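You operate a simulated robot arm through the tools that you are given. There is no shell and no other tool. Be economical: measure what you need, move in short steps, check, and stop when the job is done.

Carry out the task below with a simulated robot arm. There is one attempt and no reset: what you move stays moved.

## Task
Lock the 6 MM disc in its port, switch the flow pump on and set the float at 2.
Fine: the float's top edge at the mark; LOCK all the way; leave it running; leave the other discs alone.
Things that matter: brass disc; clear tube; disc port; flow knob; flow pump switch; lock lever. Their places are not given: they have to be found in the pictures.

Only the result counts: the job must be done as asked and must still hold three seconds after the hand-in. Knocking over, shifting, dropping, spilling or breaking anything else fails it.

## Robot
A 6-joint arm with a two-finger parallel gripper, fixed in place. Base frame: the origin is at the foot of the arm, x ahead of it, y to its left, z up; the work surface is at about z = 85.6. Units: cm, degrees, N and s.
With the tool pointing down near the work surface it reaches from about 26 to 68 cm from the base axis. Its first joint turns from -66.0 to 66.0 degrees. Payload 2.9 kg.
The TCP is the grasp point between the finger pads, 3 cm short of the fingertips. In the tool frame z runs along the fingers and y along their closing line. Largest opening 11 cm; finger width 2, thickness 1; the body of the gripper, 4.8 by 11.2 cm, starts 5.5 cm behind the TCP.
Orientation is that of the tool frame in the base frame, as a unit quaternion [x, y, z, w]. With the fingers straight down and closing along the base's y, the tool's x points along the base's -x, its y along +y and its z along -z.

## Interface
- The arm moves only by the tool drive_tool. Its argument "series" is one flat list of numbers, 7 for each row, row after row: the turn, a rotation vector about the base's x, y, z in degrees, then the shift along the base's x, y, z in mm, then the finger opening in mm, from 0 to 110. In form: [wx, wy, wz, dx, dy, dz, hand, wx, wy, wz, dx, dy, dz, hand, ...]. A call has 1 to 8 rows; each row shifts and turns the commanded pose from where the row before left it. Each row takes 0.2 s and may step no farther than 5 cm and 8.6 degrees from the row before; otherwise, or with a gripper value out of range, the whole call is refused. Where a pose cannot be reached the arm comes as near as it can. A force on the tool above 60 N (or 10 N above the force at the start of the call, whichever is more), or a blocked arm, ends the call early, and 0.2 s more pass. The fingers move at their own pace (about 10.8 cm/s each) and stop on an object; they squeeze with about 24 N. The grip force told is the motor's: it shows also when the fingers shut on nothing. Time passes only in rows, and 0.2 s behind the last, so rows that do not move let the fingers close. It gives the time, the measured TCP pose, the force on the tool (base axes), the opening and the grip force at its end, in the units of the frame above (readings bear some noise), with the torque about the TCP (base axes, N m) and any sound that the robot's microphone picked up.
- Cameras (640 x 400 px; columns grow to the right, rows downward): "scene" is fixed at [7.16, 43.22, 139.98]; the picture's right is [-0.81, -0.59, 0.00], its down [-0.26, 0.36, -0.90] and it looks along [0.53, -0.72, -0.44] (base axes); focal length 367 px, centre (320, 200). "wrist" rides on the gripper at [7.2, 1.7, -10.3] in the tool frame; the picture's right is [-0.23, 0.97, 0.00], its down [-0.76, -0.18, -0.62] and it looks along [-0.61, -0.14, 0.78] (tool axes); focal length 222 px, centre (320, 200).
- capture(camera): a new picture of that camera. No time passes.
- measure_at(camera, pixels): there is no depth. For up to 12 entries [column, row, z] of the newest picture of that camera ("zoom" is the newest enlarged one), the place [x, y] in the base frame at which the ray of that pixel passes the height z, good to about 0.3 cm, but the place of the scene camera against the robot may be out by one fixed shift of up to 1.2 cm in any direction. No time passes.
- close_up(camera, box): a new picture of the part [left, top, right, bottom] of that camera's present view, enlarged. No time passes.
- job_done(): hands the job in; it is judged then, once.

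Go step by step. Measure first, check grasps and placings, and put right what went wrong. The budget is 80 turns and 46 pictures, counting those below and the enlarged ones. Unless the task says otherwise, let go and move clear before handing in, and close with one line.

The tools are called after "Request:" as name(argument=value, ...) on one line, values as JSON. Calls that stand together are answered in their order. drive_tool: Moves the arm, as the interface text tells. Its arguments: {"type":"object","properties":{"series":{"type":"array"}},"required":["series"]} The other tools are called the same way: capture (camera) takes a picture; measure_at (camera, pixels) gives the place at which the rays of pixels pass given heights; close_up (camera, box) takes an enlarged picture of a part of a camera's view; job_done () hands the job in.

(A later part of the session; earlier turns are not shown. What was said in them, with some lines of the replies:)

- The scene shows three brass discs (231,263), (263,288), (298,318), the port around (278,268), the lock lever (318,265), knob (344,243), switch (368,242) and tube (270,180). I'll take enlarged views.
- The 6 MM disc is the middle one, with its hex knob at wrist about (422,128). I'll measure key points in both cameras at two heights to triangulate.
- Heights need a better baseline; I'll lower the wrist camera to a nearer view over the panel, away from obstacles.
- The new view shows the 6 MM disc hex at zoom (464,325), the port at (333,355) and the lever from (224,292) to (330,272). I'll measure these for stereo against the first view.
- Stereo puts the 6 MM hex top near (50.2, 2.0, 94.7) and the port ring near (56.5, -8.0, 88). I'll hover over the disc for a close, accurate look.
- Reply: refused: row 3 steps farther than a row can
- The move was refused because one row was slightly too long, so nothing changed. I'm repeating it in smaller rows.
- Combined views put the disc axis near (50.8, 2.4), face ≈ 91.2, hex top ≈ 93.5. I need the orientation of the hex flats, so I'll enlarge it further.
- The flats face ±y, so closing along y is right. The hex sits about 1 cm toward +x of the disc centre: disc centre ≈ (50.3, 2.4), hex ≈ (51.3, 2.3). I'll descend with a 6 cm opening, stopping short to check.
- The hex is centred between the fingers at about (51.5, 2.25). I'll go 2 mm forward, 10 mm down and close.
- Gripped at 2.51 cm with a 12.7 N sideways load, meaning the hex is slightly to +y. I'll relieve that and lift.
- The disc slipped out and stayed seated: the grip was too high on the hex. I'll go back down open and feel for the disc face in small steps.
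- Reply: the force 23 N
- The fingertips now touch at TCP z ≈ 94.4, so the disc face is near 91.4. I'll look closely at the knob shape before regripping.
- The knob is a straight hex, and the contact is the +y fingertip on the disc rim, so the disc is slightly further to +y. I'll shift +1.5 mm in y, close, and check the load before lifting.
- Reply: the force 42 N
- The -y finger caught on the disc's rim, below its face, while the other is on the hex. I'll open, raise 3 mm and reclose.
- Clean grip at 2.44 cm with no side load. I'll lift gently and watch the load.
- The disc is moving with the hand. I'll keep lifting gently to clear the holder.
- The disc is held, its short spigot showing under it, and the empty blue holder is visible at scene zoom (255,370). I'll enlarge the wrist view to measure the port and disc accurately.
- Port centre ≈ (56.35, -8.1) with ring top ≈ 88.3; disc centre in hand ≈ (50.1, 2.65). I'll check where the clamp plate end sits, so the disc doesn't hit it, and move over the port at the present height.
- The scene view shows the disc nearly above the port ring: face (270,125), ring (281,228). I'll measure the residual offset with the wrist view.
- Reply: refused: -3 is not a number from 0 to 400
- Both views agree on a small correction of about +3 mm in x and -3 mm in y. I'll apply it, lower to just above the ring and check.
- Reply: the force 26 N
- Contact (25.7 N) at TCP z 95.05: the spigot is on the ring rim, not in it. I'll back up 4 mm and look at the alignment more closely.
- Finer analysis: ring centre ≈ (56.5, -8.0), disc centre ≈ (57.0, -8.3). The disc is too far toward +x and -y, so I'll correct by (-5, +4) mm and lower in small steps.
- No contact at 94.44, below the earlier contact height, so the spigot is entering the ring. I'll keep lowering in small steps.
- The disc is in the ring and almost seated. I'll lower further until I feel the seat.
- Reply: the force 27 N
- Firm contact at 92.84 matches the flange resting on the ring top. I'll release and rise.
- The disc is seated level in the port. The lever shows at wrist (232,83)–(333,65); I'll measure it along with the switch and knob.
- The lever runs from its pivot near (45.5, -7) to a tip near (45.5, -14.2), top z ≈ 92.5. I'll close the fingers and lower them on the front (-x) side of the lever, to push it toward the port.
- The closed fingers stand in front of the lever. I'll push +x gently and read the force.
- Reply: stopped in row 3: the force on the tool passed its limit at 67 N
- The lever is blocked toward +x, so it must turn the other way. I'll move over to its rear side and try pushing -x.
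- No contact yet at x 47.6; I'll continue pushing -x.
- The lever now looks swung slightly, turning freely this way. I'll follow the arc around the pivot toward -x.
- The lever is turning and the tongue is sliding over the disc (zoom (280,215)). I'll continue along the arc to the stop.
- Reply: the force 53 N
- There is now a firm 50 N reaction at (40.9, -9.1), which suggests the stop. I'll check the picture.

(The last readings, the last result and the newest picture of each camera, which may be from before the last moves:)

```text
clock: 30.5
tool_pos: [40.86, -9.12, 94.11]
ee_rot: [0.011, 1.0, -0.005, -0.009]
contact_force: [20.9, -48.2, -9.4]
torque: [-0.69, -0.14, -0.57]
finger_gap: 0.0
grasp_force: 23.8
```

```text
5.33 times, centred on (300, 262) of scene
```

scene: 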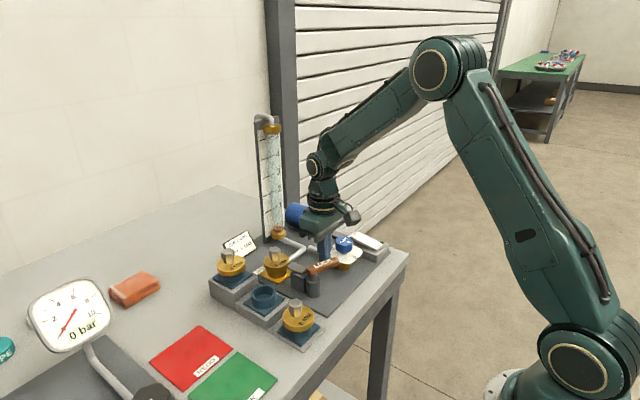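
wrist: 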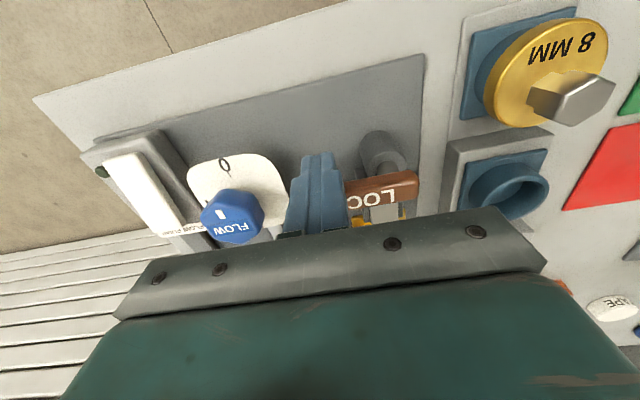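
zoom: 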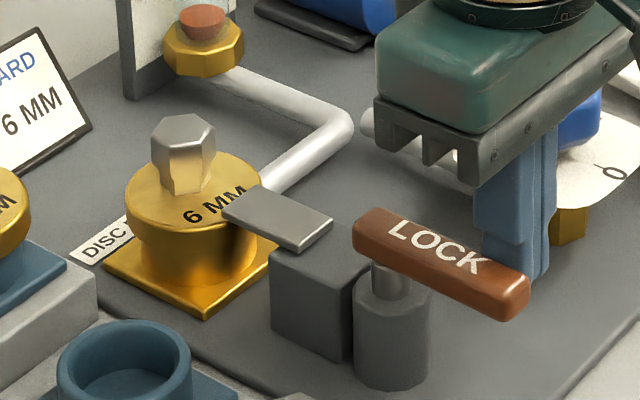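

The lever now lies parallel to the tongue (90°) and the tongue overlaps the disc. One more small push will confirm the stop, then I'll retreat.

Request:
drive_tool(series=[0, 0, 0, 0, 2, 0, 0, 0, 0, 0, 0, 1, 0, 0, 0, 0, 0, 0, 0, 0, 0])

```text
clock: 31.3
tool_pos: [40.68, -9.14, 94.17]
ee_rot: [0.014, 1.0, -0.008, -0.008]
contact_force: [16.4, -60.1, -6.4]
torque: [-0.86, -0.18, -0.66]
finger_gap: 0.0
grasp_force: 23.9
```

The lever didn't move any further, so it is at its stop. I'll retreat and go above the pump switch for a look.

Request:
drive_tool(series=[0, 0, 0, 0, -8, 0, 0, 0, 0, 0, 0, 0, 45, 0, 0, 0, 0, -5, -45, 10, 0, 0, 0, 0, -5, -48, 10, 0, 0, 0, 0, -5, -45, 10, 0, 0, 0, 0, 0, -35, 0, 0, 0, 0, 0, 0, 0, 0, 0])

Request:
close_up(camera="wrist", box=[240, 60, 440, 185])

```text
clock: 32.9
tool_pos: [38.9, -26.38, 101.41]
ee_rot: [0.003, 1.0, 0.002, -0.014]
contact_force: [0.7, 0.6, 0.4]
torque: [0.03, 0.01, 0.03]
finger_gap: 0.0
grasp_force: 24.2
```

```text
3.20 times, centred on (340, 122) of wrist
```

zoom: 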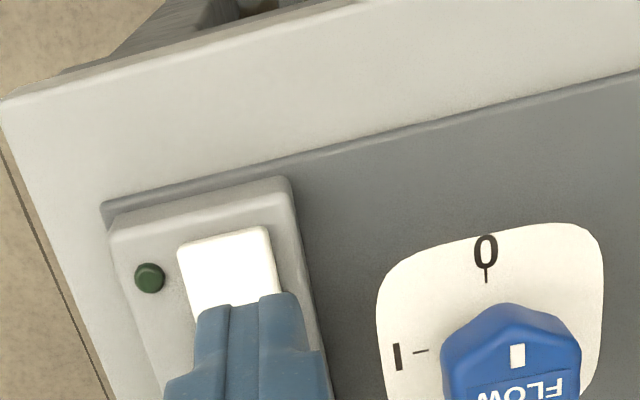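

The dial shows 0 at the front, I toward -y, and II at the rear, with the knob pointer at 0. The switch rocker's front end is at zoom (225,265); I'll measure it.

Request:
measure_at(camera="zoom", pixels=[[180, 245, 88], [268, 228, 88], [225, 265, 88], [225, 265, 89], [150, 278, 88], [515, 350, 94], [515, 355, 92], [486, 262, 90], [416, 352, 90]])

Request:
close_up(camera="scene", box=[330, 225, 400, 270])

```text
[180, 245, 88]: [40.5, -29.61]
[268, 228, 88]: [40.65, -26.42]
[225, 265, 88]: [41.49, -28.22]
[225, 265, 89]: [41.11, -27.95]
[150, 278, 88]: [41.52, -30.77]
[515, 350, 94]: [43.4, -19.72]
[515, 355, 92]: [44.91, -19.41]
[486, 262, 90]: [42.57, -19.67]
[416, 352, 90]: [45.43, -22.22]
```

```text
8.89 times, centred on (365, 248) of scene
```

zoom: 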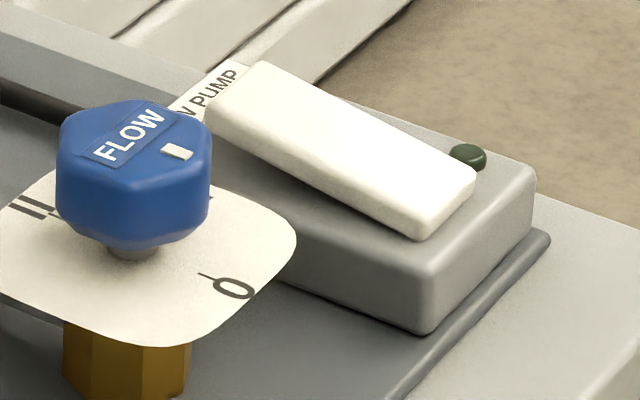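

The rocker's rear end (toward the label) looks raised. I'll press there with the closed tips and watch force and sound.

Request:
drive_tool(series=[0, 0, 0, 38, -10, 0, 0, 0, 0, 0, 36, -8, 0, 0, 0, 0, 0, 0, 0, -40, 0, 0, 0, 0, 0, 0, -40, 0, 0, 0, 0, 0, 0, -4, 0, 0, 0, 0, 0, 0, -3, 0, 0, 0, 0, 0, 0, 0, 0])

```text
clock: 34.5
tool_pos: [46.15, -28.22, 92.89]
ee_rot: [0.004, 1.0, 0.002, -0.014]
contact_force: [0.8, 0.3, 0.9]
torque: [0.02, 0.02, 0.03]
finger_gap: 0.04
grasp_force: 24.1
```

Request:
drive_tool(series=[0, 0, 0, 0, 0, -3, 0, 0, 0, 0, 0, 0, -3, 0, 0, 0, 0, 0, 0, -3, 0, 0, 0, 0, 0, 0, 0, 0])

```text
clock: 35.5
tool_pos: [46.35, -28.24, 92.21]
ee_rot: [0.004, 1.0, 0.0, -0.013]
contact_force: [-6.0, 1.8, 29.6]
torque: [0.07, 0.54, 0.0]
finger_gap: 0.02
grasp_force: 24.1
```

Contact at tip z ≈ 89.2 with 30 N and no click yet. I'll press slightly more.

Request:
drive_tool(series=[0, 0, 0, 0, 0, -2, 0, 0, 0, 0, 0, 0, -2, 0, 0, 0, 0, 0, 0, 0, 0])

```text
clock: 36.3
tool_pos: [46.4, -28.3, 92.25]
ee_rot: [0.003, 1.0, -0.001, -0.01]
contact_force: [-12.7, 6.9, 57.3]
torque: [0.23, 0.98, -0.12]
finger_gap: 0.02
grasp_force: 23.6
```

The rear doesn't move under 57 N, so it's already down. I'll move to the front end.

Request:
drive_tool(series=[0, 0, 0, 0, 0, 25, 0, 0, 0, 0, -48, 0, 5, 0, 0, 0, 0, 0, 0, -8, 0, 0, 0, 0, 0, 0, -4, 0, 0, 0, 0, 0, 0, -3, 0, 0, 0, 0, 0, 0, 0, 0])

```text
clock: 37.7
tool_pos: [41.59, -28.35, 93.0]
ee_rot: [0.003, 1.0, 0.002, -0.014]
contact_force: [-0.7, 0.3, 1.2]
torque: [0.02, 0.01, 0.06]
finger_gap: 0.0
grasp_force: 23.9
```

Request:
drive_tool(series=[0, 0, 0, 0, 0, -3, 0, 0, 0, 0, 0, 0, -3, 0, 0, 0, 0, 0, 0, -3, 0, 0, 0, 0, 0, 0, 0, 0])

```text
clock: 38.7
tool_pos: [41.53, -28.19, 92.37]
ee_rot: [0.004, 1.0, 0.0, -0.013]
contact_force: [-4.5, -0.4, 14.0]
torque: [0.0, 0.03, 0.17]
finger_gap: 0.0
grasp_force: 24.0
```

Request:
drive_tool(series=[0, 0, 0, 0, 0, -2, 0, 0, 0, 0, 0, 0, -2, 0, 0, 0, 0, 0, 0, 0, 0])

```text
clock: 39.5
tool_pos: [41.44, -28.13, 92.23]
ee_rot: [0.004, 1.0, -0.001, -0.01]
contact_force: [-17.2, 7.5, 54.9]
torque: [0.24, 0.02, -0.16]
finger_gap: 0.01
grasp_force: 23.8
```

Both ends feel firm at the same height, so I need to see the lamp. I'll lift clear to a spot above the knob and look at the lamp and tube in one picture.

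Request:
drive_tool(series=[0, 0, 0, 0, 0, 40, 0, 0, 0, 0, 10, 20, 40, 0, 0, 0, 0, 12, 33, 20, 0, 0, 0, 0, 12, 33, 0, 0, 0, 0, 0, 0, 0, 0, 0])

Request:
close_up(camera="scene", box=[230, 110, 410, 280])

```text
clock: 40.7
tool_pos: [44.81, -19.57, 101.97]
ee_rot: [0.003, 1.0, 0.002, -0.014]
contact_force: [0.1, -0.6, 0.2]
torque: [0.03, -0.02, 0.01]
finger_gap: 0.0
grasp_force: 24.4
```

```text
2.35 times, centred on (320, 195) of scene
```

zoom: 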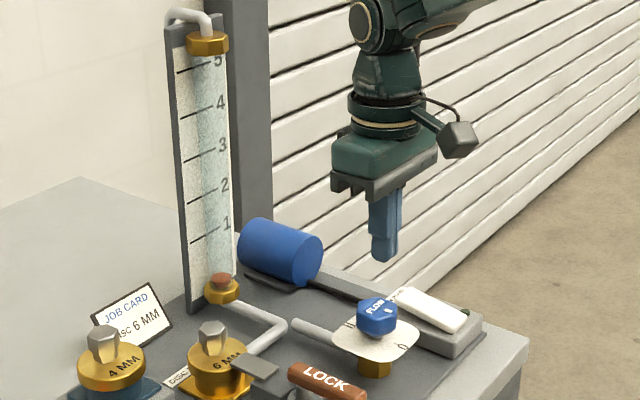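

The lamp is dark and the float is down. Both ends stopping at the same level suggests I toggled it on at the rear and off again at the front, so I'll press the rear once more, watching the force.

Request:
drive_tool(series=[0, 0, 0, 5, -43, 0, 0, 0, 0, 0, 10, -43, 0, 0, 0, 0, 0, 0, 0, -45, 0, 0, 0, 0, 0, 0, -42, 0, 0, 0, 0, 0, 0, 0, 0, 0, 0, 0, 0, 0, -2, 0, 0, 0, 0, 0, 0, 0, 0])

Request:
drive_tool(series=[0, 0, 0, 0, 0, -2, 0])

Request:
drive_tool(series=[0, 0, 0, 0, 0, -2, 0])

Request:
drive_tool(series=[0, 0, 0, 0, 0, -2, 0])

Request:
drive_tool(series=[0, 0, 0, 0, 0, -2, 0])

```text
clock: 42.3
tool_pos: [46.41, -28.24, 92.9]
ee_rot: [0.003, 1.0, 0.002, -0.014]
contact_force: [0.5, 0.7, 1.0]
torque: [-0.02, 0.0, -0.03]
finger_gap: 0.0
grasp_force: 24.7
```

```text
clock: 42.7
tool_pos: [46.3, -28.21, 92.7]
ee_rot: [0.003, 1.0, 0.002, -0.014]
contact_force: [-0.2, 0.0, -0.3]
torque: [-0.01, 0.02, 0.03]
finger_gap: 0.02
grasp_force: 24.4
```

```text
clock: 43.1
tool_pos: [46.38, -28.17, 92.57]
ee_rot: [0.003, 1.0, 0.002, -0.014]
contact_force: [-1.1, -0.8, -0.1]
torque: [0.03, 0.01, 0.01]
finger_gap: 0.0
grasp_force: 24.2
```

```text
clock: 43.5
tool_pos: [46.39, -28.18, 92.28]
ee_rot: [0.003, 1.0, 0.002, -0.014]
contact_force: [-0.3, -0.5, -0.1]
torque: [0.0, 0.03, -0.03]
finger_gap: 0.02
grasp_force: 23.9
```

```text
clock: 43.9
tool_pos: [46.3, -28.29, 92.21]
ee_rot: [0.004, 1.0, 0.001, -0.013]
contact_force: [-3.3, 1.0, 11.7]
torque: [0.03, 0.21, 0.07]
finger_gap: 0.0
grasp_force: 23.9
```

The rear stops hard at 92.2 again. I'll check the lamp and rocker from the wrist now.

Request:
close_up(camera="wrist", box=[230, 70, 390, 190])

```text
3.33 times, centred on (310, 130) of wrist
```

zoom: 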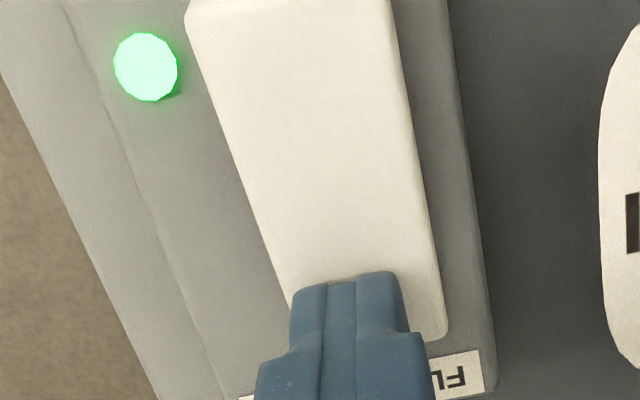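

The lamp is lit: the pump is on. Now I'll lift, straighten the small tilt, open to 6 cm and come down around the FLOW knob at about (45.4, -19.6).

Request:
drive_tool(series=[0, 0, 0, 0, 0, 30, 0, 0, -1.6, 0, 0, 0, 35, 0, 0, 0, 0, -5, 43, 0, 60, 0, 0, 0, -4, 43, 0, 60, 0, 0, 0, 0, 0, -25, 60, 0, 0, 0, 0, 0, -10, 60, 0, 0, 0, 0, 0, -5, 60, 0, 0, 0, 0, 0, 0, 60])

```text
clock: 45.7
tool_pos: [45.57, -19.39, 94.45]
ee_rot: [0.004, 1.0, 0.001, -0.001]
contact_force: [0.8, 0.2, -0.1]
torque: [-0.01, -0.01, -0.01]
finger_gap: 6.0
grasp_force: 0.1
```

Request:
drive_tool(series=[0, 0, 0, 0, 0, 0, 30, 0, 0, 0, 0, 0, 0, 30, 0, 0, 0, 0, 0, 0, 20, 0, 0, 0, 0, 0, 0, 20])

```text
clock: 46.7
tool_pos: [45.48, -19.62, 94.47]
ee_rot: [0.003, 1.0, 0.002, 0.0]
contact_force: [0.5, -4.9, -2.9]
torque: [-0.17, -0.06, 0.0]
finger_gap: 4.1
grasp_force: 44.7
```

The knob is gripped at 4.1 cm with little side load. I'll turn CCW (0→I) a little and watch the torque.

Request:
drive_tool(series=[0, 0, 0, 0, -1, 0, 20, 0, 0, 8, 0, 0, 0, 20, 0, 0, 8, 0, 0, 0, 20, 0, 0, 8, 0, 0, 0, 20, 0, 0, 0, 0, 0, 0, 20])

```text
clock: 47.9
tool_pos: [45.54, -19.68, 94.49]
ee_rot: [-0.207, 0.978, 0.003, 0.0]
contact_force: [13.5, 4.5, -24.6]
torque: [0.2, -0.77, -0.01]
finger_gap: 4.12
grasp_force: 45.3
```

The hand turned 24° freely with the knob. I'll continue to about 64° and then read the float.

Request:
drive_tool(series=[0, 0, 8, 0, 0, 0, 20, 0, 0, 8, 0, 0, 0, 20, 0, 0, 8, 0, 0, 0, 20, 0, 0, 8, 0, 0, 0, 20, 0, 0, 8, 0, 0, 0, 20, 0, 0, 0, 0, 0, 0, 20, 0, 0, 0, 0, 0, 0, 20, 0, 0, 0, 0, 0, 0, 20])

Request:
close_up(camera="scene", box=[225, 115, 365, 255])

```text
clock: 49.7
tool_pos: [45.45, -19.52, 94.45]
ee_rot: [-0.529, 0.849, 0.003, -0.001]
contact_force: [6.1, 19.2, -20.5]
torque: [0.42, -0.04, 0.0]
finger_gap: 4.1
grasp_force: 45.1
```

```text
2.86 times, centred on (295, 185) of scene
```

zoom: 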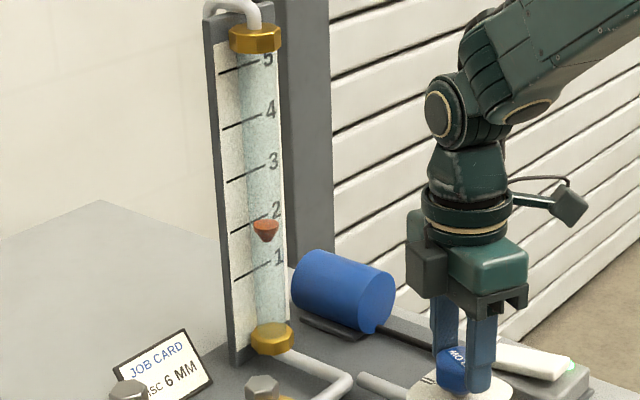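

The float is already near 2 (zoom (265,222)), and the marks lie on the board behind the tube, so I need to account for parallax. I'll take a high zoom around the float.

Request:
close_up(camera="scene", box=[285, 174, 341, 209])

```text
11.43 times, centred on (313, 192) of scene
```

zoom: 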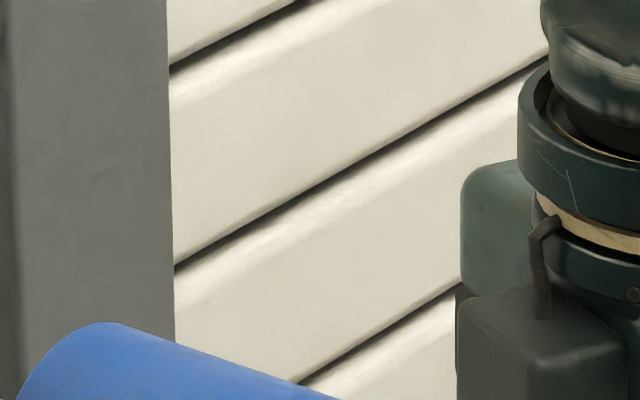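

That box missed the float (it's at full-frame (276,193)). I have one picture left and will spend it precisely on the float and mark 2.

Request:
close_up(camera="scene", box=[252, 177, 296, 205])

```text
14.29 times, centred on (274, 191) of scene
```

zoom: 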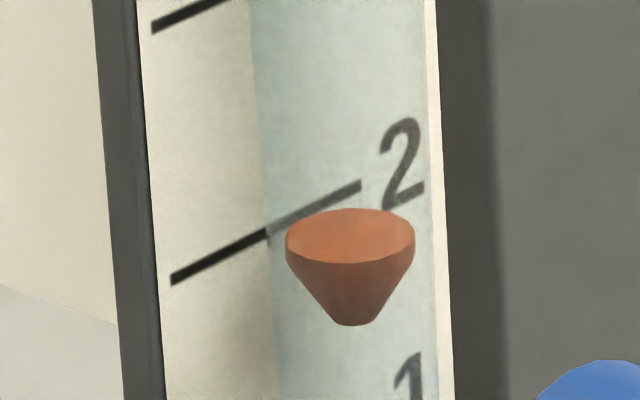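

The float's top ellipse is centred at zoom row 236. Projecting mark 2 from the board onto the tube axis, allowing for parallax, gives rows 228–239, so the float's top is at mark 2 within measuring error. I'll leave the knob there, open straight and rise clear.

Request:
drive_tool(series=[0, 0, 0, 0, 0, 0, 60, 0, 0, 0, 0, 0, 0, 60, 0, 0, 0, 0, 0, 0, 60, 0, 0, 0, 0, 0, 15, 60, 0, 0, 0, 0, 0, 40, 60, 0, 0, 0, 0, 0, 40, 60, 0, 0, 0, 0, 0, 40, 60, 0, 0, 0, 0, 0, 0, 60])

```text
clock: 51.5
tool_pos: [45.58, -19.55, 108.22]
ee_rot: [-0.527, 0.85, 0.002, -0.001]
contact_force: [-0.2, 0.3, -0.8]
torque: [-0.04, 0.02, 0.0]
finger_gap: 6.01
grasp_force: 0.1
```

The hand is clear with nothing held. The disc is locked, the pump lamp was lit and the float was at 2 when last seen, so I'm handing in.

Request:
job_done()

```text
The job is handed in.
```

I locked the 6 MM disc in its port, switched the pump on and left it running, and set the float's top edge at mark 2 as closely as I could measure. I took that float reading before letting go of the knob and had no pictures left to check it again afterwards.
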